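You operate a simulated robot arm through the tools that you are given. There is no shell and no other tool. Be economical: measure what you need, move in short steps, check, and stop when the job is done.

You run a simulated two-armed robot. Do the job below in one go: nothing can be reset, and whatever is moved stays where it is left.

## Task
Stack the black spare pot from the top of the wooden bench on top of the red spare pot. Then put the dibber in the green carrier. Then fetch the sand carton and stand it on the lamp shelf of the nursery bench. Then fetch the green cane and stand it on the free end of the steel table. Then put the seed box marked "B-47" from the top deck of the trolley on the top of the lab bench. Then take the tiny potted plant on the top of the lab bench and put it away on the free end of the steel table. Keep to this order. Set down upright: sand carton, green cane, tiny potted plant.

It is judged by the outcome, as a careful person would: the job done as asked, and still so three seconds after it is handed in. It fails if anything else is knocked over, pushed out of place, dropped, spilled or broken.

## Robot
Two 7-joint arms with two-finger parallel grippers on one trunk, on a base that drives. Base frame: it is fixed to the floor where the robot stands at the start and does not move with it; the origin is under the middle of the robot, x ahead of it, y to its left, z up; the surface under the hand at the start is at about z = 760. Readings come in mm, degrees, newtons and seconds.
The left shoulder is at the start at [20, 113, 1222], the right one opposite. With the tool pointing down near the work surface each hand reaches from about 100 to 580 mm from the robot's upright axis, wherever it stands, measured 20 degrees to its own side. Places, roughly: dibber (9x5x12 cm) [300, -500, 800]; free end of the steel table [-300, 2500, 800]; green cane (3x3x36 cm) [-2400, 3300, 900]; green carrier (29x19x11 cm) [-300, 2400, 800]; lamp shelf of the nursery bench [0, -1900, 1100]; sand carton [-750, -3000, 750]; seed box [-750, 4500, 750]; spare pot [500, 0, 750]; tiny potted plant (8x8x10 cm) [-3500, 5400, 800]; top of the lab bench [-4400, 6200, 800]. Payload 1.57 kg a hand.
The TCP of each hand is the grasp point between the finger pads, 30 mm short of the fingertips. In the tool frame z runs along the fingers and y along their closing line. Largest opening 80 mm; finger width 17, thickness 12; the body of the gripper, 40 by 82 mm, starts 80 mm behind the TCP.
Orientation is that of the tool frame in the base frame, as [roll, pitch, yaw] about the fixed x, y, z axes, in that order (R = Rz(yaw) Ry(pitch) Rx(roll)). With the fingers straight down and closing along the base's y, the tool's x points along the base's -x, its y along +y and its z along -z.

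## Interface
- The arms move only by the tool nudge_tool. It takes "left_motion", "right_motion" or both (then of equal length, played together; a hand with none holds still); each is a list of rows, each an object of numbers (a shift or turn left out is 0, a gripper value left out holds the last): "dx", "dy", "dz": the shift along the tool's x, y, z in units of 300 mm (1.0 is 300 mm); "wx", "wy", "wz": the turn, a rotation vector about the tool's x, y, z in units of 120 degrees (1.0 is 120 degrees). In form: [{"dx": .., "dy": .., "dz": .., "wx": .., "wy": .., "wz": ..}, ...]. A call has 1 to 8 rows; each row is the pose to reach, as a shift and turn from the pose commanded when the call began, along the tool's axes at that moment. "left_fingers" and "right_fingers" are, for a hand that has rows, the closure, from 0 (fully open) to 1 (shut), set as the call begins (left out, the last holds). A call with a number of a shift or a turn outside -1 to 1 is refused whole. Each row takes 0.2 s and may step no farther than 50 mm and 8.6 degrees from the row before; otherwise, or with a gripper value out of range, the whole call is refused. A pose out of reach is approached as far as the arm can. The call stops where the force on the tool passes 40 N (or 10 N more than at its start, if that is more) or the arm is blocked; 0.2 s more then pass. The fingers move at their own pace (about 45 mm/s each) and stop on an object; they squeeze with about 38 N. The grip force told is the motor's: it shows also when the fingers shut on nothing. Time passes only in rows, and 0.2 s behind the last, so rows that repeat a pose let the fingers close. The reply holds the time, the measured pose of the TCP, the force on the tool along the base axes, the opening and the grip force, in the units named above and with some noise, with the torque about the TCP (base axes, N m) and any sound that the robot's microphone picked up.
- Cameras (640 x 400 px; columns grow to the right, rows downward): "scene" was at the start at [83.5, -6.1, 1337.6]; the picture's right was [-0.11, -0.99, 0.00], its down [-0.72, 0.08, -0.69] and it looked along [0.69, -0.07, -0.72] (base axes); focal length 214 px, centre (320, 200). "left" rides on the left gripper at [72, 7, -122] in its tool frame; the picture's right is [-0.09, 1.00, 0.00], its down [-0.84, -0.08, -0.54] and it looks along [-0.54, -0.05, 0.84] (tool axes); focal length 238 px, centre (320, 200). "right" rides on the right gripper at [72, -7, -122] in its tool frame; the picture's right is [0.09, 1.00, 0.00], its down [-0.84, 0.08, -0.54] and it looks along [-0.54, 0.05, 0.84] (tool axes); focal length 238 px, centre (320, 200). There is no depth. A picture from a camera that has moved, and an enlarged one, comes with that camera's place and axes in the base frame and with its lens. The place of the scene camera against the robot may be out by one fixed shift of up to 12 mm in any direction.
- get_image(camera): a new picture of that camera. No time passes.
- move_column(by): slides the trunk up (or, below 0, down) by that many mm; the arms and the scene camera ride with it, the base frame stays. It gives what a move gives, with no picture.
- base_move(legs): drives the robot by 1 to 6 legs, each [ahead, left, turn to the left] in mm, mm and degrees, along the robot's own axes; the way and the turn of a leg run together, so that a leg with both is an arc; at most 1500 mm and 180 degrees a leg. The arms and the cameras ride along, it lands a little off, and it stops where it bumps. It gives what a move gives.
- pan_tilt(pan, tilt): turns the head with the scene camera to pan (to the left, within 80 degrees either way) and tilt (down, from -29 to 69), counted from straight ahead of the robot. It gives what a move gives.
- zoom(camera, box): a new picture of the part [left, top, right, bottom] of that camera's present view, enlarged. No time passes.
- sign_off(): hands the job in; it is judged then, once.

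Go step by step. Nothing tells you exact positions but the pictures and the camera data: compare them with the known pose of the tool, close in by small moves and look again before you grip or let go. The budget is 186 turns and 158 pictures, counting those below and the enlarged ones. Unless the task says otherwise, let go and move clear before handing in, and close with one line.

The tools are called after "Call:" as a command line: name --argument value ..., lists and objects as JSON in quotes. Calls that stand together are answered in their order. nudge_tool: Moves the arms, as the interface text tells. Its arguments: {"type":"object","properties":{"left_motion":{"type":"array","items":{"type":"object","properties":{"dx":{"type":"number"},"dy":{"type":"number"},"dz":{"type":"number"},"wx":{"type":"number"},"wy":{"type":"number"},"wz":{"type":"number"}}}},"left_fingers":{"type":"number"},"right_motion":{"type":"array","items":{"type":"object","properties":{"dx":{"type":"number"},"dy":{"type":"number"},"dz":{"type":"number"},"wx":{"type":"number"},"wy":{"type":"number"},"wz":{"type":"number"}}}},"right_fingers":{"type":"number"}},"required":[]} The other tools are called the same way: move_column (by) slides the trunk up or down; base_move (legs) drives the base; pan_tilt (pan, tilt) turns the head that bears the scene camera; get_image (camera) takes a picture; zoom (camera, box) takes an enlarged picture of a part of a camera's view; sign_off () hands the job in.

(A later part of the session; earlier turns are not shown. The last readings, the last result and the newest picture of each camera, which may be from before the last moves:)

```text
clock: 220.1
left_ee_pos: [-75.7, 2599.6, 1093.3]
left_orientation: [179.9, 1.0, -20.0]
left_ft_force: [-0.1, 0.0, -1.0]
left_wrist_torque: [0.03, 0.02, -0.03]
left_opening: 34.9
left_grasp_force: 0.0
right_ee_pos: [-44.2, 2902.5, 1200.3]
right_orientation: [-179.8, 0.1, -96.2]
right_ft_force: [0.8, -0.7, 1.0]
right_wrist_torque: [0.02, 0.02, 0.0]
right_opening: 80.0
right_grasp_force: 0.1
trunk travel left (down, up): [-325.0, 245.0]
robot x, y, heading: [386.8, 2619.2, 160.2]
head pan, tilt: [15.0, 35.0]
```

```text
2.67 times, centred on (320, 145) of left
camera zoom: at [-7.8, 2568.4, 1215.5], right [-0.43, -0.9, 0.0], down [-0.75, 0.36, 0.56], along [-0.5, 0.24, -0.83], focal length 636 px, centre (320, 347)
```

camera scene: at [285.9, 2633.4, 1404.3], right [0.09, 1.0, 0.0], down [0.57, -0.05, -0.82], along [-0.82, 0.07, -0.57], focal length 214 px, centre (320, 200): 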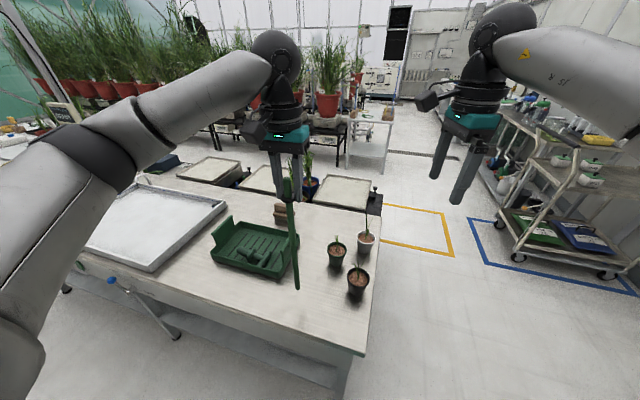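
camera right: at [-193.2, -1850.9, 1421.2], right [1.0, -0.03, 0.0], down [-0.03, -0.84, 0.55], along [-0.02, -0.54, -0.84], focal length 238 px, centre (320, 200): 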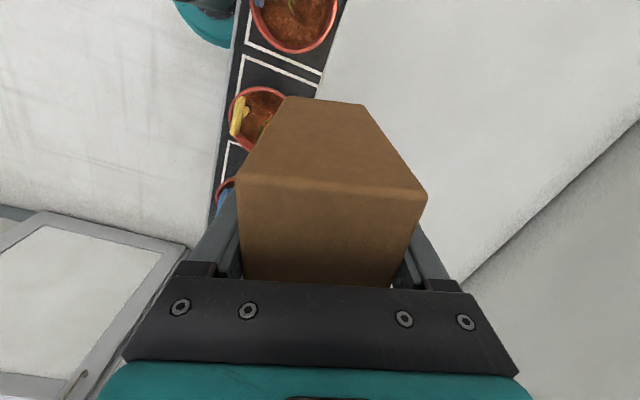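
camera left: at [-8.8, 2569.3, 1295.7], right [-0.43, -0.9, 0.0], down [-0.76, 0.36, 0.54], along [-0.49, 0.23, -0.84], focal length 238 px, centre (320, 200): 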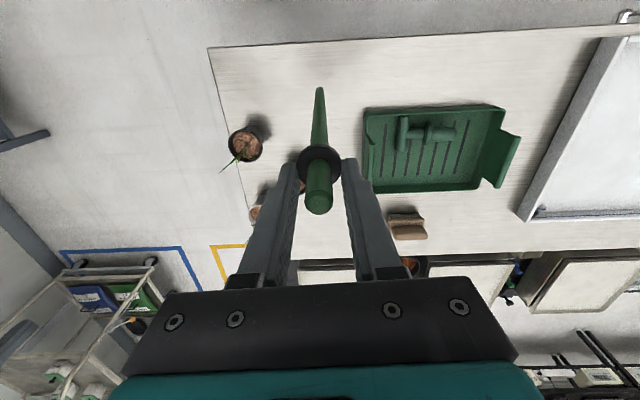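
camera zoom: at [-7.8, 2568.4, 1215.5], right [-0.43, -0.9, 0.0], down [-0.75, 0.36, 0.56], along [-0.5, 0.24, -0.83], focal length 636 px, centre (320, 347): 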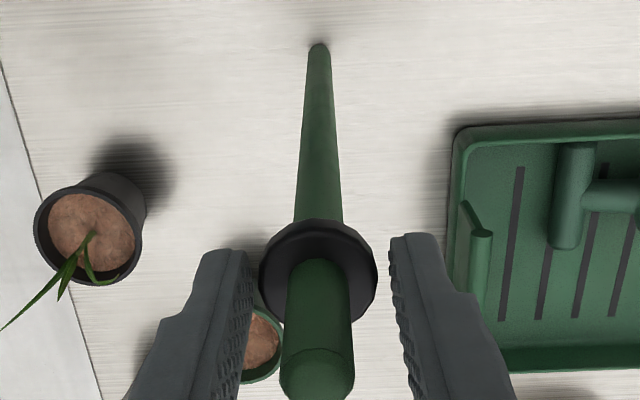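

The cane stands by itself. I'll open wide and rise straight up, clear of it.

Call:
nudge_tool --left_motion '[{}, {}, {}, {}]' --left_fingers 0

Call:
nudge_tool --left_motion '[{"dz": -0.05}, {"dz": -0.13}, {"dz": -0.22}, {"dz": -0.33}, {"dz": -0.45}]'

Call:
get_image --camera "scene"

```text
clock: 221.1
left_ee_pos: [-74.0, 2600.6, 1094.4]
left_orientation: [180.0, 1.0, -20.0]
left_ft_force: [0.5, 0.1, 0.7]
left_wrist_torque: [0.02, -0.01, 0.0]
left_opening: 79.9
left_grasp_force: 0.0
right_ee_pos: [-43.8, 2902.1, 1200.1]
right_orientation: [-179.8, 0.2, -96.2]
right_ft_force: [-0.5, -0.2, -0.4]
right_wrist_torque: [0.02, -0.03, 0.01]
right_opening: 79.9
right_grasp_force: 0.1
trunk travel left (down, up): [-325.0, 245.0]
robot x, y, heading: [389.3, 2616.9, 160.0]
head pan, tilt: [15.0, 35.0]
```

```text
clock: 222.3
left_ee_pos: [-71.7, 2599.0, 1229.3]
left_orientation: [-179.9, 1.0, -20.0]
left_ft_force: [0.4, -0.2, -0.7]
left_wrist_torque: [0.01, -0.01, -0.01]
left_opening: 80.0
left_grasp_force: 0.0
right_ee_pos: [-44.1, 2903.8, 1198.6]
right_orientation: [-179.9, 0.2, -96.1]
right_ft_force: [-0.4, 0.3, 0.3]
right_wrist_torque: [-0.01, -0.01, 0.02]
right_opening: 80.2
right_grasp_force: 0.1
trunk travel left (down, up): [-325.0, 245.0]
robot x, y, heading: [388.6, 2622.2, 160.1]
head pan, tilt: [15.0, 35.0]
```

```text
73 pictures are left
camera scene: at [286.2, 2633.5, 1404.3], right [0.09, 1.0, 0.0], down [0.57, -0.05, -0.82], along [-0.82, 0.07, -0.57], focal length 214 px, centre (320, 200)
```

scene: 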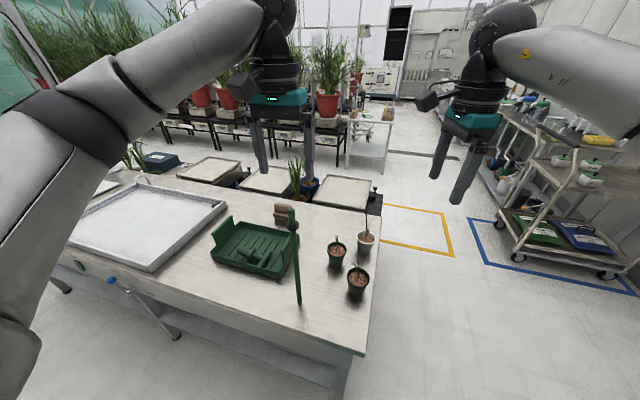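

The cane stands on the free end. Next comes the seed box; I'll go round to the trolley and face it from the corridor.

Call:
base_move --legs '[[0, -450, 0], [850, 0, 0], [800, 0, 0], [0, 0, -91]]'

Call:
pan_tilt --pan 0 --tilt 30

Call:
get_image --camera "scene"

```text
clock: 236.8
left_ee_pos: [-1013.7, 4057.9, 1228.9]
left_orientation: [180.0, 1.0, -110.5]
left_ft_force: [0.3, -0.6, -0.8]
left_wrist_torque: [0.0, -0.03, 0.02]
left_opening: 80.1
left_grasp_force: 0.1
right_ee_pos: [-713.3, 4028.6, 1201.1]
right_orientation: [-179.8, 0.1, 173.2]
right_ft_force: [0.2, -0.6, -0.3]
right_wrist_torque: [0.0, 0.03, 0.02]
right_opening: 80.2
right_grasp_force: 0.1
trunk travel left (down, up): [-325.0, 245.0]
robot x, y, heading: [-1000.0, 3598.1, 69.6]
head pan, tilt: [15.0, 35.0]
```

```text
clock: 237.6
left_ee_pos: [-1015.1, 4058.3, 1229.3]
left_orientation: [-179.9, 1.1, -110.5]
left_ft_force: [0.3, -0.6, 0.7]
left_wrist_torque: [0.01, 0.01, 0.02]
left_opening: 79.7
left_grasp_force: 0.0
right_ee_pos: [-712.0, 4027.9, 1199.5]
right_orientation: [-179.9, 0.2, 173.2]
right_ft_force: [0.3, 0.7, 0.2]
right_wrist_torque: [0.04, 0.02, 0.04]
right_opening: 80.2
right_grasp_force: 0.0
trunk travel left (down, up): [-325.0, 245.0]
robot x, y, heading: [-998.3, 3597.9, 69.5]
head pan, tilt: [0.0, 30.0]
```

```text
72 pictures are left
camera scene: at [-969.9, 3693.8, 1412.1], right [0.94, -0.35, 0.0], down [-0.17, -0.47, -0.87], along [0.3, 0.81, -0.5], focal length 214 px, centre (320, 200)
```

scene: 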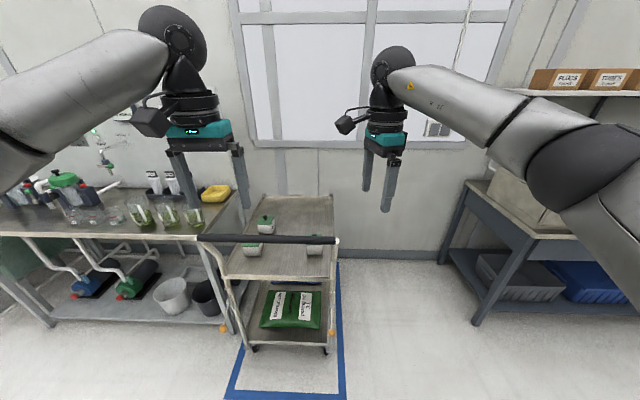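

The trolley is ahead, with three small boxes on its top deck. I'll zoom in on the labels.

Call:
zoom --camera "scene" --box '[220, 190, 350, 290]'

```text
4.00 times, centred on (285, 240) of scene
camera zoom: at [-969.9, 3693.8, 1412.1], right [0.94, -0.35, 0.0], down [-0.17, -0.47, -0.87], along [0.3, 0.81, -0.5], focal length 858 px, centre (460, 40)
```

zoom: 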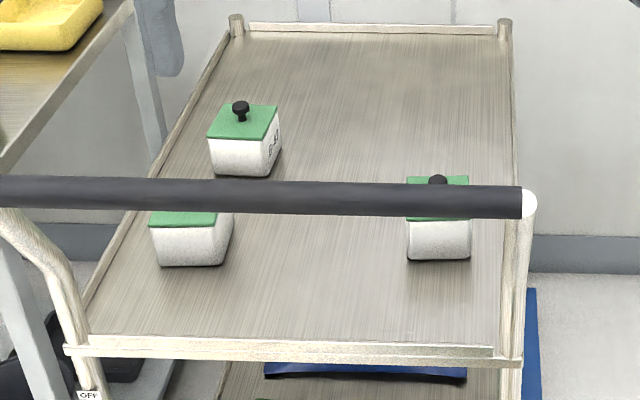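

Handle bar and labels make the trolley's right side the better approach. I'll drive round to the gap on its right and face it.

Call:
base_move --legs '[[0, -520, 0], [650, 0, 0], [0, 0, 89.5]]'

Call:
pan_tilt --pan 0 --tilt 40

Call:
get_image --camera "scene"

```text
clock: 247.6
left_ee_pos: [-749.9, 4013.9, 1228.6]
left_orientation: [180.0, 1.0, -21.3]
left_ft_force: [0.4, -0.4, -0.1]
left_wrist_torque: [0.0, 0.02, -0.01]
left_opening: 80.1
left_grasp_force: 0.0
right_ee_pos: [-716.2, 4316.5, 1199.9]
right_orientation: [-179.7, 0.3, -97.4]
right_ft_force: [-0.7, 0.7, -0.3]
right_wrist_torque: [0.0, 0.06, 0.02]
right_opening: 79.9
right_grasp_force: 0.0
trunk travel left (down, up): [-325.0, 245.0]
robot x, y, heading: [-287.4, 4024.9, 158.7]
head pan, tilt: [0.0, 30.0]
```

```text
clock: 248.3
left_ee_pos: [-748.6, 4014.2, 1229.9]
left_orientation: [-180.0, 1.0, -21.2]
left_ft_force: [0.9, -0.8, -0.2]
left_wrist_torque: [0.02, -0.02, -0.01]
left_opening: 80.1
left_grasp_force: 0.1
right_ee_pos: [-716.5, 4316.8, 1199.9]
right_orientation: [180.0, 0.2, -97.4]
right_ft_force: [-0.4, 0.6, 0.2]
right_wrist_torque: [0.0, 0.02, 0.0]
right_opening: 80.1
right_grasp_force: 0.1
trunk travel left (down, up): [-325.0, 245.0]
robot x, y, heading: [-289.1, 4024.1, 159.0]
head pan, tilt: [0.0, 40.0]
```

```text
70 pictures are left
camera scene: at [-383.5, 4061.4, 1396.8], right [0.36, 0.93, 0.0], down [0.6, -0.23, -0.77], along [-0.71, 0.28, -0.64], focal length 214 px, centre (320, 200)
```

scene: 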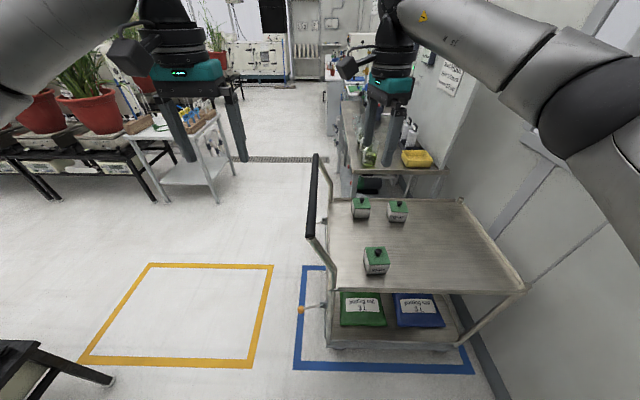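

Call:
zoom --camera "scene" --box '[320, 180, 440, 290]'

```text
3.64 times, centred on (380, 235) of scene
camera zoom: at [-383.5, 4061.4, 1396.8], right [0.36, 0.93, 0.0], down [0.6, -0.23, -0.77], along [-0.71, 0.28, -0.64], focal length 780 px, centre (102, 73)
```

zoom: 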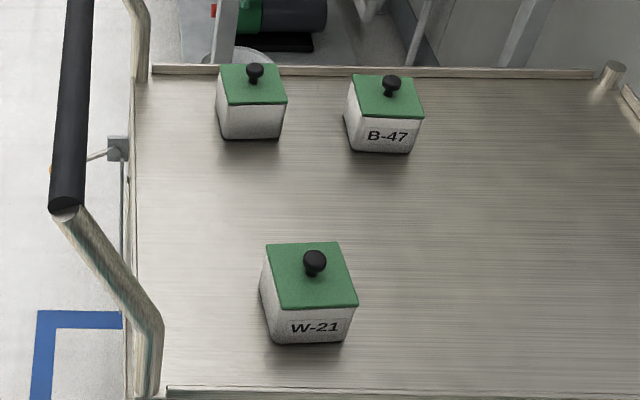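

B-47 is the far-right box, near [-925, 4640] on the deck at about z 690. I'll move in so the right hand can reach it, and turn that hand to its normal orientation.

Call:
base_move --legs '[[0, -200, 0], [290, 0, 0]]'

Call:
nudge_tool --right_motion '[{"wz": -0.0716}, {"wz": -0.143}, {"wz": -0.214}, {"wz": -0.286}, {"wz": -0.357}, {"wz": -0.429}, {"wz": -0.5}, {"wz": -0.572}]'

Call:
get_image --camera "right"

Call:
get_image --camera "scene"

```text
clock: 251.3
left_ee_pos: [-903.2, 4290.1, 1229.7]
left_orientation: [-180.0, 0.9, -21.4]
left_ft_force: [0.0, 0.7, 0.2]
left_wrist_torque: [-0.01, -0.01, -0.01]
left_opening: 80.0
left_grasp_force: 0.0
right_ee_pos: [-868.6, 4591.7, 1202.0]
right_orientation: [-179.9, 0.2, -97.6]
right_ft_force: [0.5, -0.9, 0.3]
right_wrist_torque: [0.0, -0.01, 0.02]
right_opening: 79.9
right_grasp_force: 0.0
trunk travel left (down, up): [-325.0, 245.0]
robot x, y, heading: [-442.0, 4298.5, 158.7]
head pan, tilt: [0.0, 40.0]
stopped in leg 2: the robot was blocked; the commanded pose is now the measured one
```

```text
clock: 253.1
left_ee_pos: [-902.1, 4288.8, 1229.3]
left_orientation: [-180.0, 1.0, -21.4]
left_ft_force: [0.5, 0.4, -0.2]
left_wrist_torque: [-0.01, 0.02, -0.01]
left_opening: 79.9
left_grasp_force: 0.0
right_ee_pos: [-867.8, 4591.1, 1201.5]
right_orientation: [-179.8, -0.1, -28.7]
right_ft_force: [-0.6, -0.1, 0.2]
right_wrist_torque: [-0.05, -0.01, 0.01]
right_opening: 79.9
right_grasp_force: 0.1
trunk travel left (down, up): [-325.0, 245.0]
robot x, y, heading: [-441.9, 4298.1, 158.5]
head pan, tilt: [0.0, 40.0]
```

```text
68 pictures are left
camera right: at [-802.6, 4562.1, 1322.0], right [-0.4, -0.92, 0.0], down [-0.77, 0.33, 0.54], along [-0.5, 0.22, -0.84], focal length 238 px, centre (320, 200)
```

right: 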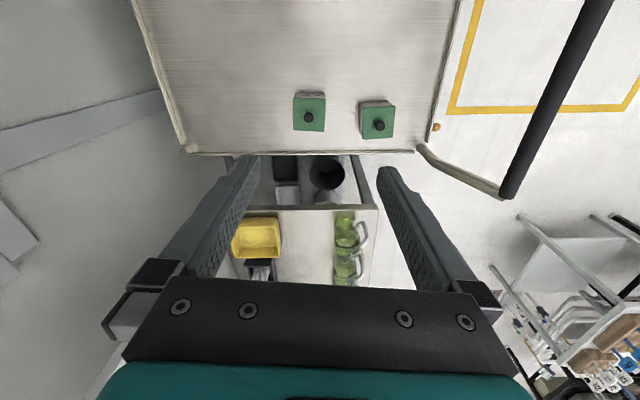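

```text
67 pictures are left
camera scene: at [-535.6, 4335.6, 1396.7], right [0.36, 0.93, 0.0], down [0.6, -0.23, -0.77], along [-0.71, 0.28, -0.64], focal length 214 px, centre (320, 200)
```

scene: 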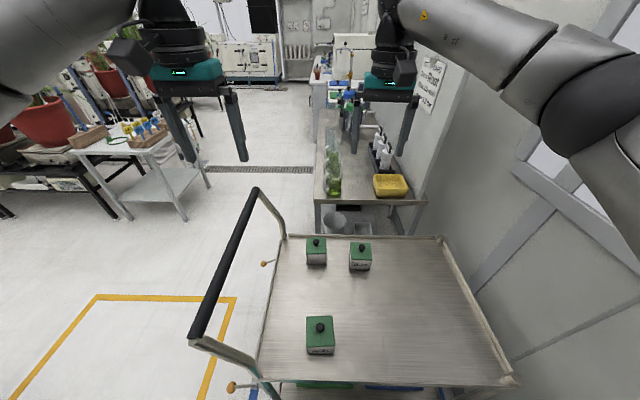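

The base bumped the trolley's frame, so the box is at the edge of my reach: its knob is at about [-916, 4645], z 770. I'll raise the left hand, lower the trunk for a longer reach and move over the box.

Call:
nudge_tool --left_motion '[{"dx": 0.05, "dz": -0.12}, {"dx": 0.1, "dz": -0.26}, {"dx": 0.2, "dz": -0.38}, {"dx": 0.3, "dz": -0.45}]'

Call:
move_column --by -150

Call:
nudge_tool --right_motion '[{"dx": -0.06, "dy": -0.02, "dz": 0.08}, {"dx": -0.12, "dy": -0.04, "dz": 0.17}, {"dx": -0.18, "dy": -0.06, "dz": 0.26}, {"dx": -0.227, "dy": -0.081, "dz": 0.35}]'

Call:
get_image --camera "right"

```text
clock: 254.1
left_ee_pos: [-815.6, 4254.0, 1363.4]
left_orientation: [180.0, 1.0, -21.5]
left_ft_force: [-0.6, -0.1, -0.4]
left_wrist_torque: [0.01, 0.03, 0.01]
left_opening: 80.0
left_grasp_force: 0.0
right_ee_pos: [-867.3, 4591.3, 1201.7]
right_orientation: [-179.8, 0.0, -28.8]
right_ft_force: [0.8, 0.1, -0.1]
right_wrist_torque: [0.02, 0.0, 0.0]
right_opening: 80.1
right_grasp_force: 0.0
trunk travel left (down, up): [-325.0, 245.0]
robot x, y, heading: [-439.5, 4295.9, 158.8]
head pan, tilt: [0.0, 40.0]
```

```text
clock: 255.8
left_ee_pos: [-814.9, 4253.2, 1212.5]
left_orientation: [180.0, 0.9, -21.4]
left_ft_force: [0.0, 0.1, -0.1]
left_wrist_torque: [-0.02, 0.01, 0.01]
left_opening: 79.9
left_grasp_force: 0.1
right_ee_pos: [-868.2, 4589.7, 1050.0]
right_orientation: [-179.7, 0.0, -28.7]
right_ft_force: [0.2, -1.0, -0.1]
right_wrist_torque: [-0.03, 0.0, 0.02]
right_opening: 79.7
right_grasp_force: 0.2
trunk travel left (down, up): [-175.0, 395.0]
robot x, y, heading: [-441.5, 4299.7, 158.8]
head pan, tilt: [0.0, 40.0]
```

```text
clock: 256.8
left_ee_pos: [-814.9, 4253.7, 1210.4]
left_orientation: [180.0, 1.0, -21.4]
left_ft_force: [0.0, 0.7, -1.3]
left_wrist_torque: [-0.04, -0.01, 0.0]
left_opening: 80.1
left_grasp_force: 0.1
right_ee_pos: [-916.3, 4645.1, 944.3]
right_orientation: [-179.7, 0.0, -28.9]
right_ft_force: [-0.6, 0.6, -0.7]
right_wrist_torque: [0.01, 0.0, -0.02]
right_opening: 80.0
right_grasp_force: 0.1
trunk travel left (down, up): [-175.0, 395.0]
robot x, y, heading: [-437.6, 4297.2, 158.8]
head pan, tilt: [0.0, 40.0]
```

```text
66 pictures are left
camera right: at [-851.2, 4616.6, 1066.2], right [-0.4, -0.92, 0.0], down [-0.77, 0.33, 0.54], along [-0.5, 0.22, -0.84], focal length 238 px, centre (320, 200)
```

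right: 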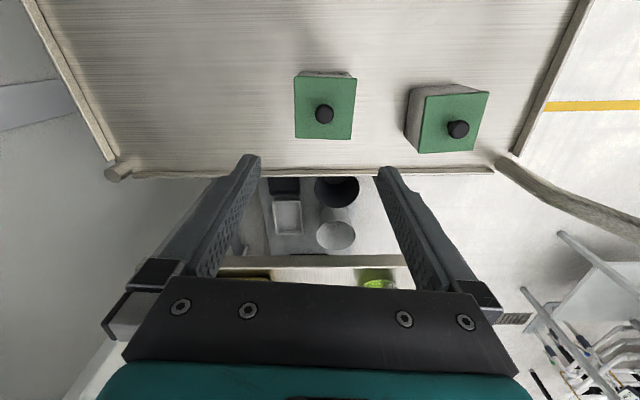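

It's within reach. The lid measures about 71 mm across, so there are only about 4 mm to spare each side. I'll centre on it, come down to just above the lid and check.

Call:
nudge_tool --right_motion '[{"dx": 0.016, "dy": 0.0127, "dz": 0.12}, {"dx": 0.016, "dy": 0.0127, "dz": 0.25}, {"dx": 0.016, "dy": 0.0127, "dz": 0.36}, {"dx": 0.016, "dy": 0.0127, "dz": 0.46}]'

Call:
get_image --camera "right"

Call:
zoom --camera "scene" --box '[290, 180, 440, 300]'

```text
clock: 257.8
left_ee_pos: [-815.9, 4254.2, 1212.0]
left_orientation: [179.9, 1.0, -21.5]
left_ft_force: [0.3, 0.1, 0.0]
left_wrist_torque: [-0.01, 0.01, 0.0]
left_opening: 79.9
left_grasp_force: 0.0
right_ee_pos: [-912.0, 4639.7, 808.1]
right_orientation: [-179.8, 0.1, -28.8]
right_ft_force: [2.0, -1.0, 0.2]
right_wrist_torque: [0.01, 0.0, 0.0]
right_opening: 80.2
right_grasp_force: 0.1
trunk travel left (down, up): [-175.0, 395.0]
robot x, y, heading: [-441.3, 4298.5, 158.6]
head pan, tilt: [0.0, 40.0]
```

```text
65 pictures are left
camera right: at [-847.3, 4611.1, 928.6], right [-0.4, -0.92, 0.0], down [-0.77, 0.33, 0.54], along [-0.5, 0.22, -0.84], focal length 238 px, centre (320, 200)
```

right: 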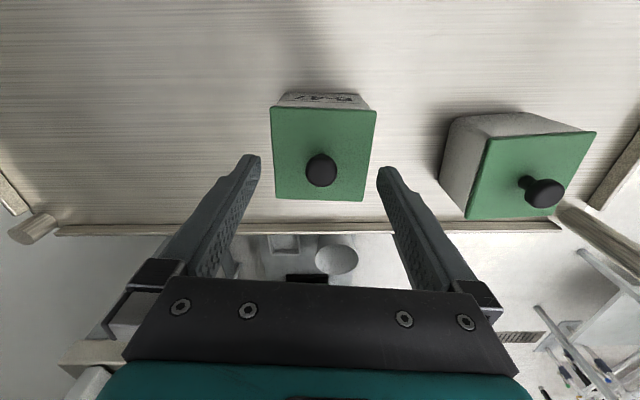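

```text
3.33 times, centred on (365, 240) of scene
camera zoom: at [-535.8, 4335.6, 1246.7], right [0.36, 0.93, 0.0], down [0.6, -0.23, -0.77], along [-0.71, 0.28, -0.64], focal length 715 px, centre (170, 67)
```

zoom: 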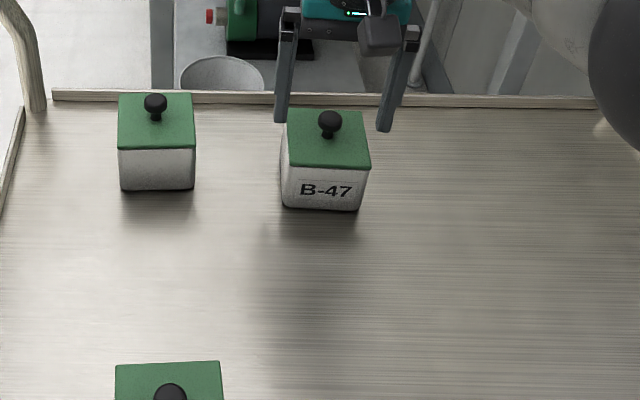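

The lid is at about z 765 and the deck about 715. I'll turn about 3.5° to square up, centre, descend to 752 and close.

Call:
nudge_tool --right_motion '[{"dx": 0.014, "wz": -0.029}, {"dx": 0.014, "dz": 0.06, "wz": -0.029}, {"dx": 0.014, "dz": 0.12, "wz": -0.029}, {"dx": 0.014, "dz": 0.16, "wz": -0.029}, {"dx": 0.014, "dz": 0.187, "wz": -0.029}]'

Call:
get_image --camera "right"

```text
clock: 259.0
left_ee_pos: [-814.8, 4254.7, 1211.7]
left_orientation: [180.0, 1.1, -21.3]
left_ft_force: [-1.1, 0.6, 0.0]
left_wrist_torque: [0.01, 0.05, 0.03]
left_opening: 79.9
left_grasp_force: 0.2
right_ee_pos: [-907.9, 4637.2, 751.2]
right_orientation: [-179.8, 0.0, -25.2]
right_ft_force: [0.2, 0.0, -0.8]
right_wrist_torque: [0.01, 0.02, 0.01]
right_opening: 80.0
right_grasp_force: 0.0
trunk travel left (down, up): [-175.0, 395.0]
robot x, y, heading: [-439.8, 4296.7, 158.9]
head pan, tilt: [0.0, 40.0]
```

```text
63 pictures are left
camera right: at [-841.6, 4612.9, 872.8], right [-0.34, -0.94, 0.0], down [-0.79, 0.29, 0.54], along [-0.51, 0.19, -0.84], focal length 238 px, centre (320, 200)
```

right: 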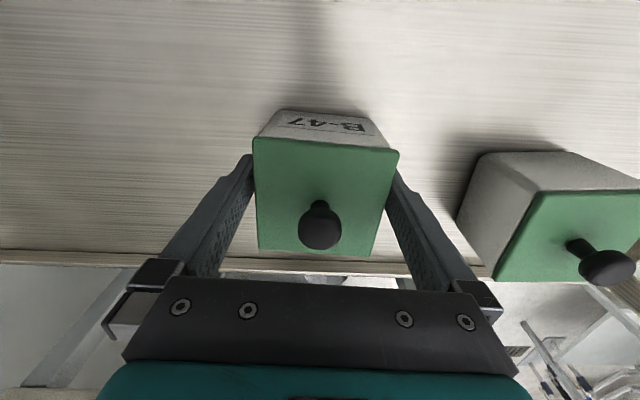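

The box is between the fingers with no contact force. I'll close and lift a little to test the grip.

Call:
nudge_tool --right_motion '[{}, {}, {}]' --right_fingers 1

Call:
nudge_tool --right_motion '[{"dz": -0.03}, {"dz": -0.1}, {"dz": -0.2}]'

Call:
get_image --camera "scene"

```text
clock: 259.8
left_ee_pos: [-817.0, 4254.4, 1212.1]
left_orientation: [180.0, 1.0, -21.4]
left_ft_force: [-0.4, -0.3, 0.6]
left_wrist_torque: [0.0, 0.02, -0.04]
left_opening: 80.0
left_grasp_force: 0.1
right_ee_pos: [-908.9, 4637.3, 751.0]
right_orientation: [-179.8, 0.1, -25.3]
right_ft_force: [-0.7, 0.2, 0.3]
right_wrist_torque: [-0.03, 0.02, 0.02]
right_opening: 73.7
right_grasp_force: 36.2
trunk travel left (down, up): [-175.0, 395.0]
robot x, y, heading: [-440.9, 4297.8, 159.1]
head pan, tilt: [0.0, 40.0]
```

```text
clock: 260.6
left_ee_pos: [-813.9, 4254.4, 1211.4]
left_orientation: [-180.0, 1.1, -21.5]
left_ft_force: [0.6, -0.2, 0.6]
left_wrist_torque: [-0.01, 0.01, -0.01]
left_opening: 80.1
left_grasp_force: 0.1
right_ee_pos: [-909.1, 4638.7, 812.1]
right_orientation: [-179.8, -0.1, -25.4]
right_ft_force: [-0.2, 0.2, -1.7]
right_wrist_torque: [-0.01, -0.03, 0.02]
right_opening: 73.6
right_grasp_force: 38.4
trunk travel left (down, up): [-175.0, 395.0]
robot x, y, heading: [-439.0, 4301.1, 158.9]
head pan, tilt: [0.0, 40.0]
```

```text
62 pictures are left
camera scene: at [-535.6, 4335.6, 1246.7], right [0.36, 0.93, 0.0], down [0.6, -0.23, -0.77], along [-0.71, 0.28, -0.64], focal length 214 px, centre (320, 200)
```

scene: 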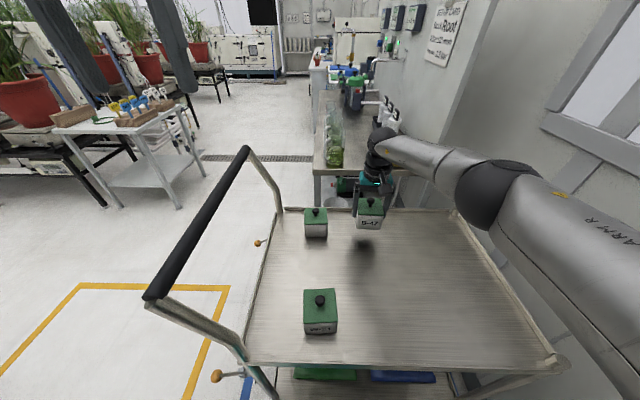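

B-47 is held whole, lid and all. I'll lift it, back out from the trolley and drive down the corridor towards the lab bench.

Call:
nudge_tool --right_motion '[{"dz": -0.14}, {"dz": -0.28}, {"dx": 0.06, "dz": -0.42}, {"dx": 0.14, "dz": -0.55}, {"dx": 0.25, "dz": -0.62}]'

Call:
move_column --by 120

Call:
base_move --legs '[[-280, 0, 0], [0, 620, 0], [1400, 0, 0], [1300, 0, 0]]'

Call:
pan_tilt --pan -30 --tilt 25

Call:
get_image --camera "scene"

```text
clock: 261.8
left_ee_pos: [-815.3, 4253.9, 1213.0]
left_orientation: [-180.0, 1.1, -21.4]
left_ft_force: [1.8, 0.1, 0.1]
left_wrist_torque: [0.01, 0.0, -0.01]
left_opening: 80.0
left_grasp_force: 0.1
right_ee_pos: [-841.5, 4604.0, 997.5]
right_orientation: [-179.7, 0.0, -25.2]
right_ft_force: [-0.2, -0.4, -0.8]
right_wrist_torque: [0.02, 0.0, -0.01]
right_opening: 73.3
right_grasp_force: 38.3
trunk travel left (down, up): [-175.0, 395.0]
robot x, y, heading: [-445.6, 4296.3, 158.5]
head pan, tilt: [0.0, 40.0]
```

```text
clock: 263.3
left_ee_pos: [-815.2, 4254.5, 1331.8]
left_orientation: [180.0, 1.0, -21.3]
left_ft_force: [-1.0, 0.2, -0.2]
left_wrist_torque: [0.02, 0.04, 0.01]
left_opening: 79.7
left_grasp_force: 0.0
right_ee_pos: [-842.0, 4606.0, 1116.2]
right_orientation: [-179.6, 0.0, -25.3]
right_ft_force: [0.0, 0.2, -1.9]
right_wrist_torque: [-0.02, 0.0, -0.02]
right_opening: 73.5
right_grasp_force: 38.3
trunk travel left (down, up): [-295.0, 275.0]
robot x, y, heading: [-443.6, 4299.5, 158.6]
head pan, tilt: [0.0, 40.0]
```

```text
clock: 281.1
left_ee_pos: [-3298.3, 4506.8, 1332.3]
left_orientation: [180.0, 0.9, -20.1]
left_ft_force: [-0.6, 0.4, 0.3]
left_wrist_torque: [0.01, 0.01, 0.0]
left_opening: 80.1
left_grasp_force: 0.1
right_ee_pos: [-3333.0, 4857.2, 1117.3]
right_orientation: [-179.8, 0.1, -24.0]
right_ft_force: [0.0, -0.2, -1.9]
right_wrist_torque: [0.0, 0.02, 0.0]
right_opening: 73.8
right_grasp_force: 38.1
trunk travel left (down, up): [-295.0, 275.0]
robot x, y, heading: [-2923.6, 4557.9, 159.8]
head pan, tilt: [0.0, 40.0]
```

```text
clock: 282.0
left_ee_pos: [-3297.7, 4505.0, 1333.3]
left_orientation: [-180.0, 1.0, -20.0]
left_ft_force: [0.2, -0.9, -0.6]
left_wrist_torque: [0.01, 0.03, 0.02]
left_opening: 79.9
left_grasp_force: 0.0
right_ee_pos: [-3332.3, 4856.9, 1117.1]
right_orientation: [-179.7, 0.0, -24.1]
right_ft_force: [0.6, 0.3, -1.4]
right_wrist_torque: [0.01, 0.0, -0.02]
right_opening: 73.4
right_grasp_force: 37.0
trunk travel left (down, up): [-295.0, 275.0]
robot x, y, heading: [-2921.7, 4556.1, 159.8]
head pan, tilt: [-30.0, 25.0]
```

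```text
61 pictures are left
camera scene: at [-2999.3, 4635.7, 1390.0], right [0.77, 0.64, 0.0], down [0.27, -0.32, -0.91], along [-0.58, 0.69, -0.42], focal length 214 px, centre (320, 200)
```

scene: 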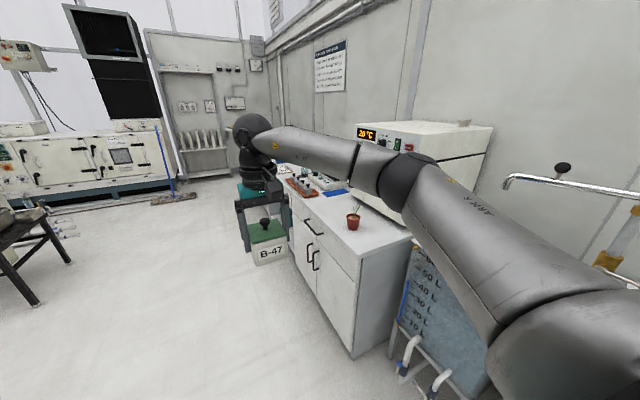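

The lab bench starts ahead on the right, with the tiny potted plant near its near end. I'll drive on and turn to face the bench to find a free spot.

Call:
base_move --legs '[[1150, 0, 0], [0, 0, -90.8]]'

Call:
pan_tilt --pan 0 --tilt 30

Call:
get_image --camera "scene"

```text
clock: 291.7
left_ee_pos: [-4056.1, 5329.8, 1330.9]
left_orientation: [179.9, 0.9, -110.8]
left_ft_force: [0.7, -0.1, 0.4]
left_wrist_torque: [-0.03, 0.02, -0.01]
left_opening: 80.2
left_grasp_force: 0.1
right_ee_pos: [-3705.5, 5358.4, 1118.5]
right_orientation: [-179.8, 0.0, -114.7]
right_ft_force: [0.4, 0.0, -1.5]
right_wrist_torque: [-0.01, 0.02, -0.01]
right_opening: 73.7
right_grasp_force: 38.3
trunk travel left (down, up): [-295.0, 275.0]
robot x, y, heading: [-4008.6, 4953.4, 69.4]
head pan, tilt: [-30.0, 25.0]
```

```text
clock: 292.7
left_ee_pos: [-4055.7, 5330.1, 1331.9]
left_orientation: [180.0, 1.0, -110.8]
left_ft_force: [-0.2, -0.2, 0.3]
left_wrist_torque: [0.01, -0.01, 0.01]
left_opening: 80.0
left_grasp_force: 0.0
right_ee_pos: [-3705.5, 5359.3, 1116.4]
right_orientation: [-179.9, 0.0, -114.6]
right_ft_force: [-0.1, 0.1, -2.6]
right_wrist_torque: [0.0, 0.0, -0.03]
right_opening: 73.5
right_grasp_force: 37.9
trunk travel left (down, up): [-295.0, 275.0]
robot x, y, heading: [-4005.3, 4953.7, 69.1]
head pan, tilt: [0.0, 30.0]
```

```text
60 pictures are left
camera scene: at [-3978.7, 5051.4, 1382.1], right [0.94, -0.35, 0.0], down [-0.18, -0.47, -0.87], along [0.31, 0.81, -0.5], focal length 214 px, centre (320, 200)
```

scene: 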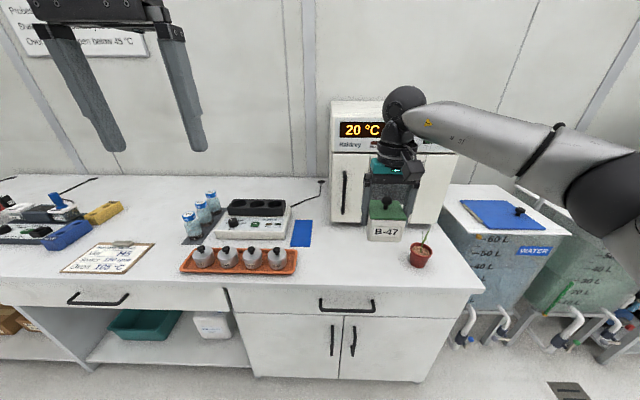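

There's a free patch on the bench top between the orange tray and the plant, around [-3658, 5548]. I'll drive in so that the box hangs over it.

Call:
base_move --legs '[[190, 20, 0]]'

Call:
nudge_tool --right_motion '[{"dz": 0.14}, {"dz": 0.28}, {"dz": 0.42}, {"dz": 0.56}, {"dz": 0.68}, {"dz": 0.76}]'

Call:
get_image --camera "scene"

Call:
get_image --camera "right"

```text
clock: 294.2
left_ee_pos: [-4007.1, 5515.2, 1332.5]
left_orientation: [179.9, 1.0, -110.8]
left_ft_force: [0.7, 0.0, 0.5]
left_wrist_torque: [-0.03, 0.02, -0.05]
left_opening: 80.1
left_grasp_force: 0.0
right_ee_pos: [-3656.8, 5546.0, 1117.2]
right_orientation: [-179.7, -0.1, -114.8]
right_ft_force: [-0.4, -0.5, -1.8]
right_wrist_torque: [-0.04, -0.01, 0.01]
right_opening: 73.3
right_grasp_force: 37.9
trunk travel left (down, up): [-295.0, 275.0]
robot x, y, heading: [-3959.3, 5139.7, 69.3]
head pan, tilt: [0.0, 30.0]
```

```text
clock: 295.6
left_ee_pos: [-4007.6, 5514.0, 1332.7]
left_orientation: [-180.0, 0.9, -110.9]
left_ft_force: [-0.7, 0.3, -0.2]
left_wrist_torque: [0.0, 0.02, -0.01]
left_opening: 79.9
left_grasp_force: 0.0
right_ee_pos: [-3656.1, 5544.7, 888.2]
right_orientation: [-179.8, 0.1, -114.7]
right_ft_force: [0.0, -0.4, -2.4]
right_wrist_torque: [-0.03, 0.03, 0.01]
right_opening: 73.7
right_grasp_force: 37.7
trunk travel left (down, up): [-295.0, 275.0]
robot x, y, heading: [-3959.1, 5142.8, 69.5]
head pan, tilt: [0.0, 30.0]
```

```text
59 pictures are left
camera scene: at [-3929.9, 5237.0, 1382.1], right [0.94, -0.35, 0.0], down [-0.18, -0.47, -0.87], along [0.31, 0.81, -0.5], focal length 214 px, centre (320, 200)
```

scene: 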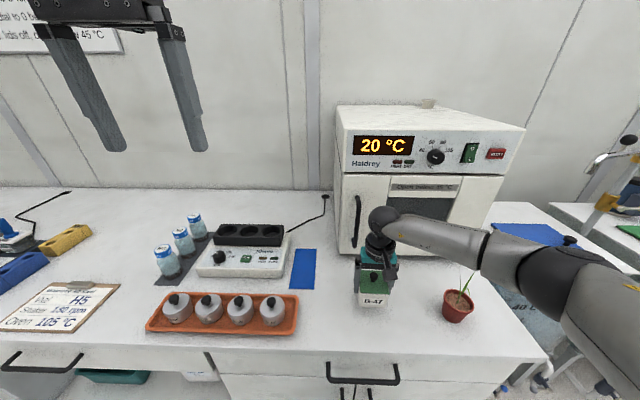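

```text
58 pictures are left
camera right: at [-3681.5, 5475.8, 1009.8], right [-0.94, 0.33, 0.0], down [0.28, 0.79, 0.54], along [0.18, 0.51, -0.84], focal length 238 px, centre (320, 200)
```

right: 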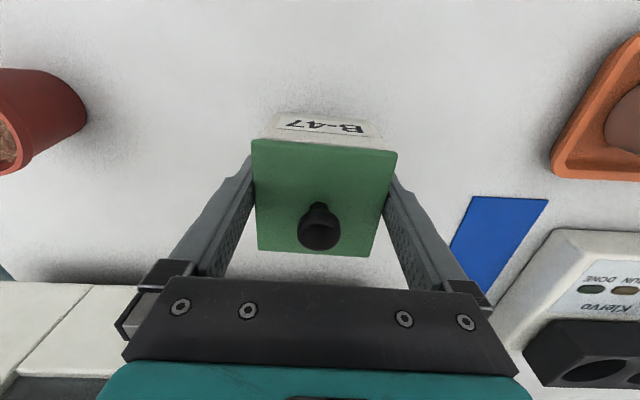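

The spot beneath is clear. I'll lower gently until it touches.

Call:
nudge_tool --right_motion '[{"dz": 0.07}, {"dz": 0.13}, {"dz": 0.16}, {"dz": 0.175}, {"dz": 0.19}, {"dz": 0.205}, {"dz": 0.22}]'

```text
clock: 297.1
left_ee_pos: [-4007.7, 5513.3, 1332.8]
left_orientation: [179.9, 1.0, -110.9]
left_ft_force: [0.6, -0.3, 0.2]
left_wrist_torque: [-0.03, 0.04, 0.0]
left_opening: 80.0
left_grasp_force: 0.1
right_ee_pos: [-3654.5, 5549.2, 834.3]
right_orientation: [179.9, 0.7, -114.8]
right_ft_force: [-1.5, -2.1, 10.8]
right_wrist_torque: [-0.1, -0.48, -0.18]
right_opening: 73.4
right_grasp_force: 38.2
trunk travel left (down, up): [-295.0, 275.0]
robot x, y, heading: [-3957.1, 5140.1, 69.4]
head pan, tilt: [0.0, 30.0]
stopped in row 7 (right hand): the force on the tool passed its limit at 45 N (the readings are from after the stop); the commanded pose is now the measured one
```

It has touched down. I'll ease up slightly, open and retreat.

Call:
nudge_tool --right_motion '[{"dz": -0.004}]'

Call:
nudge_tool --right_motion '[{}, {}, {}]' --right_fingers 0

Call:
nudge_tool --right_motion '[{"dz": -0.03}, {"dz": -0.08}, {"dz": -0.2}, {"dz": -0.35}, {"dz": -0.5}]'

Call:
get_image --camera "right"

Call:
get_image --camera "scene"

```text
clock: 297.5
left_ee_pos: [-4007.0, 5514.3, 1332.9]
left_orientation: [-179.9, 1.0, -110.8]
left_ft_force: [0.1, 0.0, 0.0]
left_wrist_torque: [0.03, 0.01, -0.01]
left_opening: 79.9
left_grasp_force: 0.0
right_ee_pos: [-3654.7, 5548.2, 834.1]
right_orientation: [179.7, 0.7, -114.7]
right_ft_force: [-0.3, 2.4, 6.5]
right_wrist_torque: [0.12, -0.32, 0.12]
right_opening: 73.9
right_grasp_force: 37.7
trunk travel left (down, up): [-295.0, 275.0]
robot x, y, heading: [-3958.0, 5138.1, 69.4]
head pan, tilt: [0.0, 30.0]
```

```text
clock: 298.3
left_ee_pos: [-4007.5, 5514.8, 1333.4]
left_orientation: [180.0, 0.9, -110.8]
left_ft_force: [0.6, 0.8, 0.7]
left_wrist_torque: [0.01, 0.03, -0.02]
left_opening: 80.0
left_grasp_force: 0.0
right_ee_pos: [-3654.5, 5548.2, 833.8]
right_orientation: [180.0, 0.5, -114.9]
right_ft_force: [-0.9, -0.5, -0.8]
right_wrist_torque: [-0.01, -0.01, 0.02]
right_opening: 79.8
right_grasp_force: 0.2
trunk travel left (down, up): [-295.0, 275.0]
robot x, y, heading: [-3955.3, 5139.8, 69.4]
head pan, tilt: [0.0, 30.0]
```

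```text
clock: 299.5
left_ee_pos: [-4007.2, 5515.0, 1333.3]
left_orientation: [180.0, 1.0, -110.8]
left_ft_force: [0.2, -0.3, 0.0]
left_wrist_torque: [0.01, -0.04, 0.01]
left_opening: 79.9
left_grasp_force: 0.0
right_ee_pos: [-3655.4, 5546.0, 984.9]
right_orientation: [179.9, 0.6, -114.6]
right_ft_force: [0.1, 0.4, 0.5]
right_wrist_torque: [0.01, 0.02, -0.03]
right_opening: 79.8
right_grasp_force: 0.1
trunk travel left (down, up): [-295.0, 275.0]
robot x, y, heading: [-3958.9, 5140.1, 69.3]
head pan, tilt: [0.0, 30.0]
```

```text
57 pictures are left
camera right: at [-3681.4, 5477.6, 1105.3], right [-0.94, 0.33, 0.0], down [0.28, 0.79, 0.55], along [0.18, 0.52, -0.84], focal length 238 px, centre (320, 200)
```

right: 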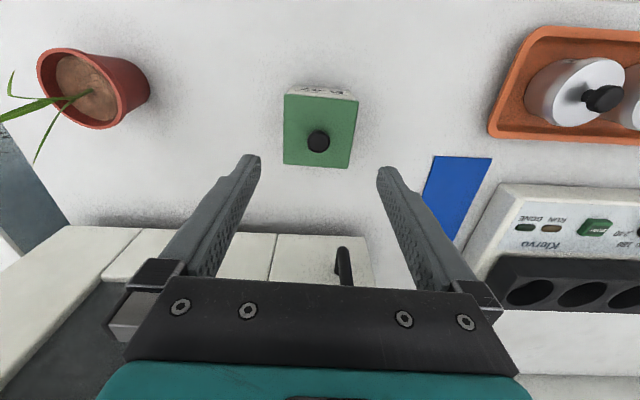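

```text
56 pictures are left
camera scene: at [-3930.2, 5236.7, 1382.1], right [0.94, -0.35, 0.0], down [-0.18, -0.47, -0.87], along [0.31, 0.81, -0.5], focal length 214 px, centre (320, 200)
```

scene: 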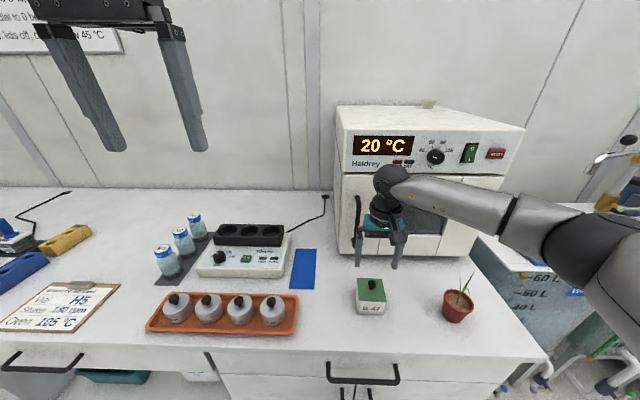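

The seed box stands on the lab bench. Now the tiny plant: I'll sidestep 200 right and bring the right hand over it.

Call:
base_move --legs '[[0, -220, 0]]'

Call:
get_image --camera "right"

Call:
zoom --camera "scene" --box '[300, 220, 460, 340]'

```text
clock: 301.2
left_ee_pos: [-3802.4, 5437.9, 1333.0]
left_orientation: [180.0, 1.0, -110.7]
left_ft_force: [-0.3, 0.0, -0.7]
left_wrist_torque: [0.01, 0.05, 0.03]
left_opening: 80.2
left_grasp_force: 0.0
right_ee_pos: [-3449.7, 5468.8, 984.0]
right_orientation: [179.9, 0.5, -114.8]
right_ft_force: [0.5, -1.3, -0.5]
right_wrist_torque: [0.0, 0.03, 0.02]
right_opening: 79.8
right_grasp_force: 0.0
trunk travel left (down, up): [-295.0, 275.0]
robot x, y, heading: [-3753.1, 5060.1, 69.3]
head pan, tilt: [0.0, 30.0]
```

```text
55 pictures are left
camera right: at [-3476.9, 5400.4, 1104.5], right [-0.94, 0.33, 0.0], down [0.28, 0.79, 0.55], along [0.18, 0.52, -0.84], focal length 238 px, centre (320, 200)
```

right: 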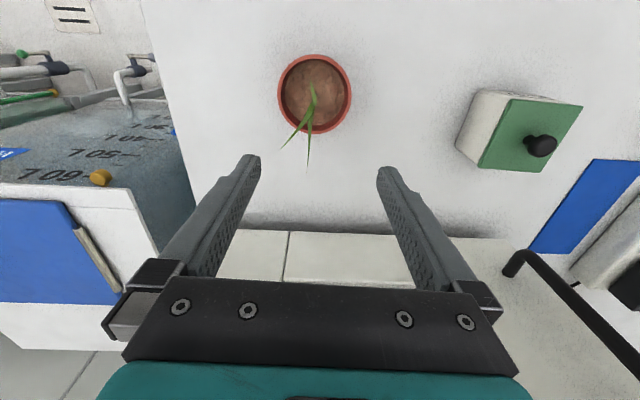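

```text
3.33 times, centred on (380, 280) of scene
camera zoom: at [-3725.6, 5159.5, 1382.1], right [0.94, -0.35, 0.0], down [-0.18, -0.47, -0.87], along [0.31, 0.81, -0.5], focal length 715 px, centre (120, -67)
```

zoom: 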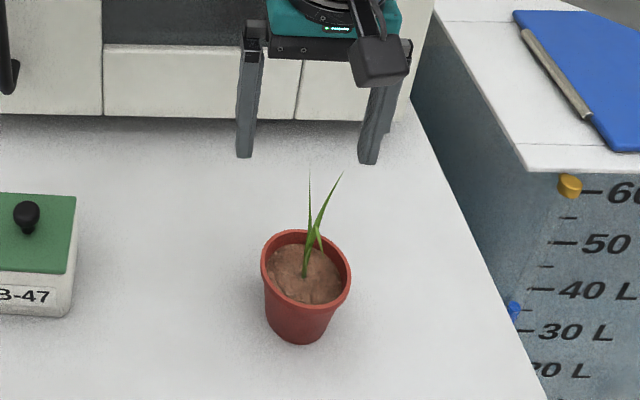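

The pot's rim is centred at about [-3460, 5437], z 857, about 71 mm wide. I'll centre over it and go down to just above the rim.

Call:
nudge_tool --right_motion '[{"dx": 0.055, "dy": -0.007}, {"dx": 0.111, "dy": -0.0145, "dz": 0.1}, {"dx": 0.111, "dy": -0.0145, "dz": 0.19}, {"dx": 0.111, "dy": -0.0145, "dz": 0.25}]'

Call:
get_image --camera "right"

Call:
zoom --camera "scene" --box '[320, 210, 460, 320]'

```text
clock: 302.2
left_ee_pos: [-3804.3, 5437.4, 1331.7]
left_orientation: [-180.0, 1.0, -110.8]
left_ft_force: [-0.5, -0.1, -0.3]
left_wrist_torque: [-0.02, 0.03, 0.02]
left_opening: 79.9
left_grasp_force: 0.1
right_ee_pos: [-3462.4, 5439.0, 908.8]
right_orientation: [180.0, 0.5, -114.7]
right_ft_force: [0.2, -0.2, -0.3]
right_wrist_torque: [-0.01, 0.01, 0.01]
right_opening: 79.8
right_grasp_force: 0.0
trunk travel left (down, up): [-295.0, 275.0]
robot x, y, heading: [-3754.5, 5067.4, 69.0]
head pan, tilt: [0.0, 30.0]
```

```text
53 pictures are left
camera right: at [-3487.7, 5369.3, 1028.9], right [-0.94, 0.33, 0.0], down [0.28, 0.79, 0.55], along [0.18, 0.52, -0.84], focal length 238 px, centre (320, 200)
```

right: 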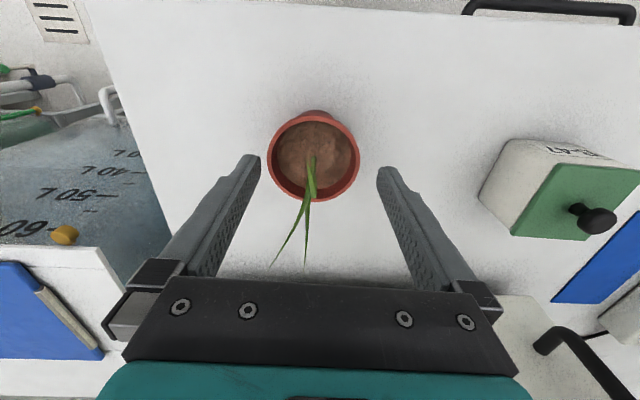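

```text
3.64 times, centred on (390, 265) of scene
camera zoom: at [-3726.4, 5159.8, 1382.1], right [0.94, -0.35, 0.0], down [-0.18, -0.47, -0.87], along [0.31, 0.81, -0.5], focal length 780 px, centre (66, -36)
```

zoom: 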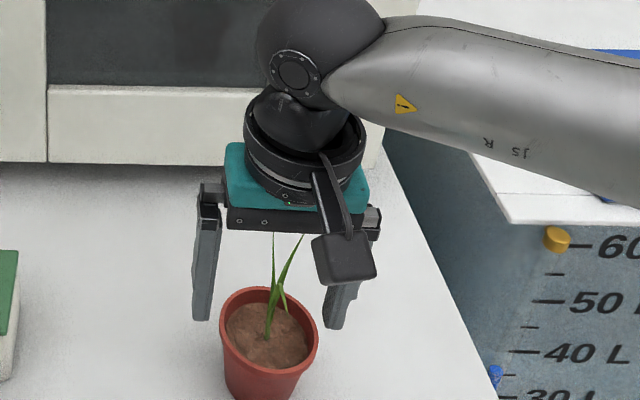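

I'll shift 4 mm, lower around the pot and close.

Call:
nudge_tool --right_motion '[{"dy": -0.013}, {"dy": -0.013, "dz": 0.07}, {"dy": -0.013, "dz": 0.14}, {"dy": -0.013, "dz": 0.18}, {"dy": -0.013, "dz": 0.213}]'

Call:
get_image --camera "right"

```text
clock: 303.4
left_ee_pos: [-3804.0, 5436.4, 1332.0]
left_orientation: [180.0, 1.0, -110.9]
left_ft_force: [0.5, 0.3, -0.4]
left_wrist_torque: [0.0, -0.01, -0.02]
left_opening: 80.3
left_grasp_force: 0.1
right_ee_pos: [-3458.6, 5438.2, 844.4]
right_orientation: [-180.0, 0.5, -114.8]
right_ft_force: [0.5, -0.7, -1.0]
right_wrist_torque: [0.0, -0.01, 0.0]
right_opening: 80.2
right_grasp_force: 0.1
trunk travel left (down, up): [-295.0, 275.0]
robot x, y, heading: [-3756.8, 5063.4, 69.3]
head pan, tilt: [0.0, 30.0]
```

```text
51 pictures are left
camera right: at [-3483.7, 5368.2, 965.0], right [-0.94, 0.33, 0.0], down [0.28, 0.79, 0.55], along [0.18, 0.52, -0.84], focal length 238 px, centre (320, 200)
```

right: 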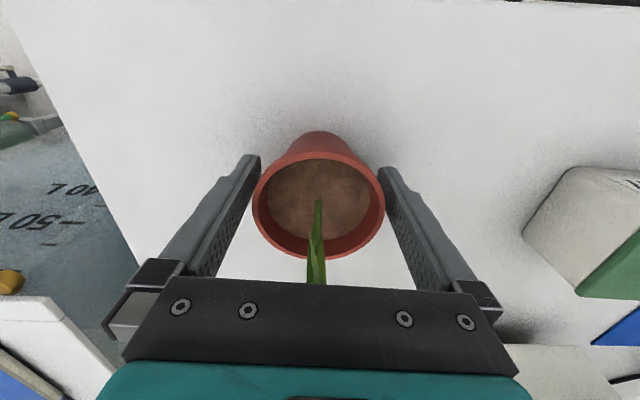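

The pot is well between the fingers. Closing, then a small test lift.

Call:
nudge_tool --right_motion '[{}, {}, {}]' --right_fingers 1

Call:
nudge_tool --right_motion '[{"dz": -0.03}, {"dz": -0.1}, {"dz": -0.2}, {"dz": -0.35}]'

Call:
zoom --camera "scene" --box '[300, 160, 460, 320]'

```text
clock: 304.2
left_ee_pos: [-3804.1, 5437.9, 1333.1]
left_orientation: [-180.0, 0.9, -110.7]
left_ft_force: [0.0, 0.3, 0.8]
left_wrist_torque: [0.01, 0.01, 0.03]
left_opening: 80.0
left_grasp_force: 0.1
right_ee_pos: [-3458.1, 5435.6, 845.0]
right_orientation: [180.0, 0.4, -114.8]
right_ft_force: [0.6, 0.3, 0.3]
right_wrist_torque: [0.04, 0.05, -0.01]
right_opening: 67.3
right_grasp_force: 33.3
trunk travel left (down, up): [-295.0, 275.0]
robot x, y, heading: [-3755.6, 5063.0, 69.3]
head pan, tilt: [0.0, 30.0]
```

```text
clock: 305.2
left_ee_pos: [-3803.5, 5437.5, 1333.0]
left_orientation: [179.9, 1.0, -110.7]
left_ft_force: [0.5, -0.4, -0.1]
left_wrist_torque: [0.0, 0.0, 0.0]
left_opening: 80.0
left_grasp_force: 0.0
right_ee_pos: [-3458.1, 5436.4, 949.5]
right_orientation: [-180.0, 0.5, -114.8]
right_ft_force: [0.2, 0.9, -1.3]
right_wrist_torque: [0.01, -0.02, 0.0]
right_opening: 67.0
right_grasp_force: 37.8
trunk travel left (down, up): [-295.0, 275.0]
robot x, y, heading: [-3755.9, 5061.3, 69.5]
head pan, tilt: [0.0, 30.0]
```

```text
2.50 times, centred on (380, 240) of scene
camera zoom: at [-3726.6, 5159.7, 1382.1], right [0.94, -0.35, 0.0], down [-0.18, -0.47, -0.87], along [0.31, 0.81, -0.5], focal length 536 px, centre (170, 100)
```

zoom: 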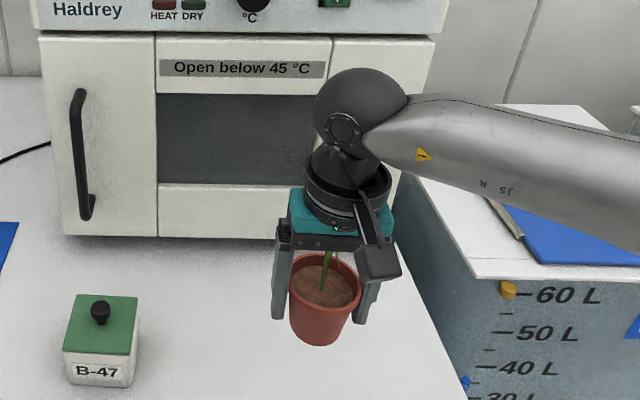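

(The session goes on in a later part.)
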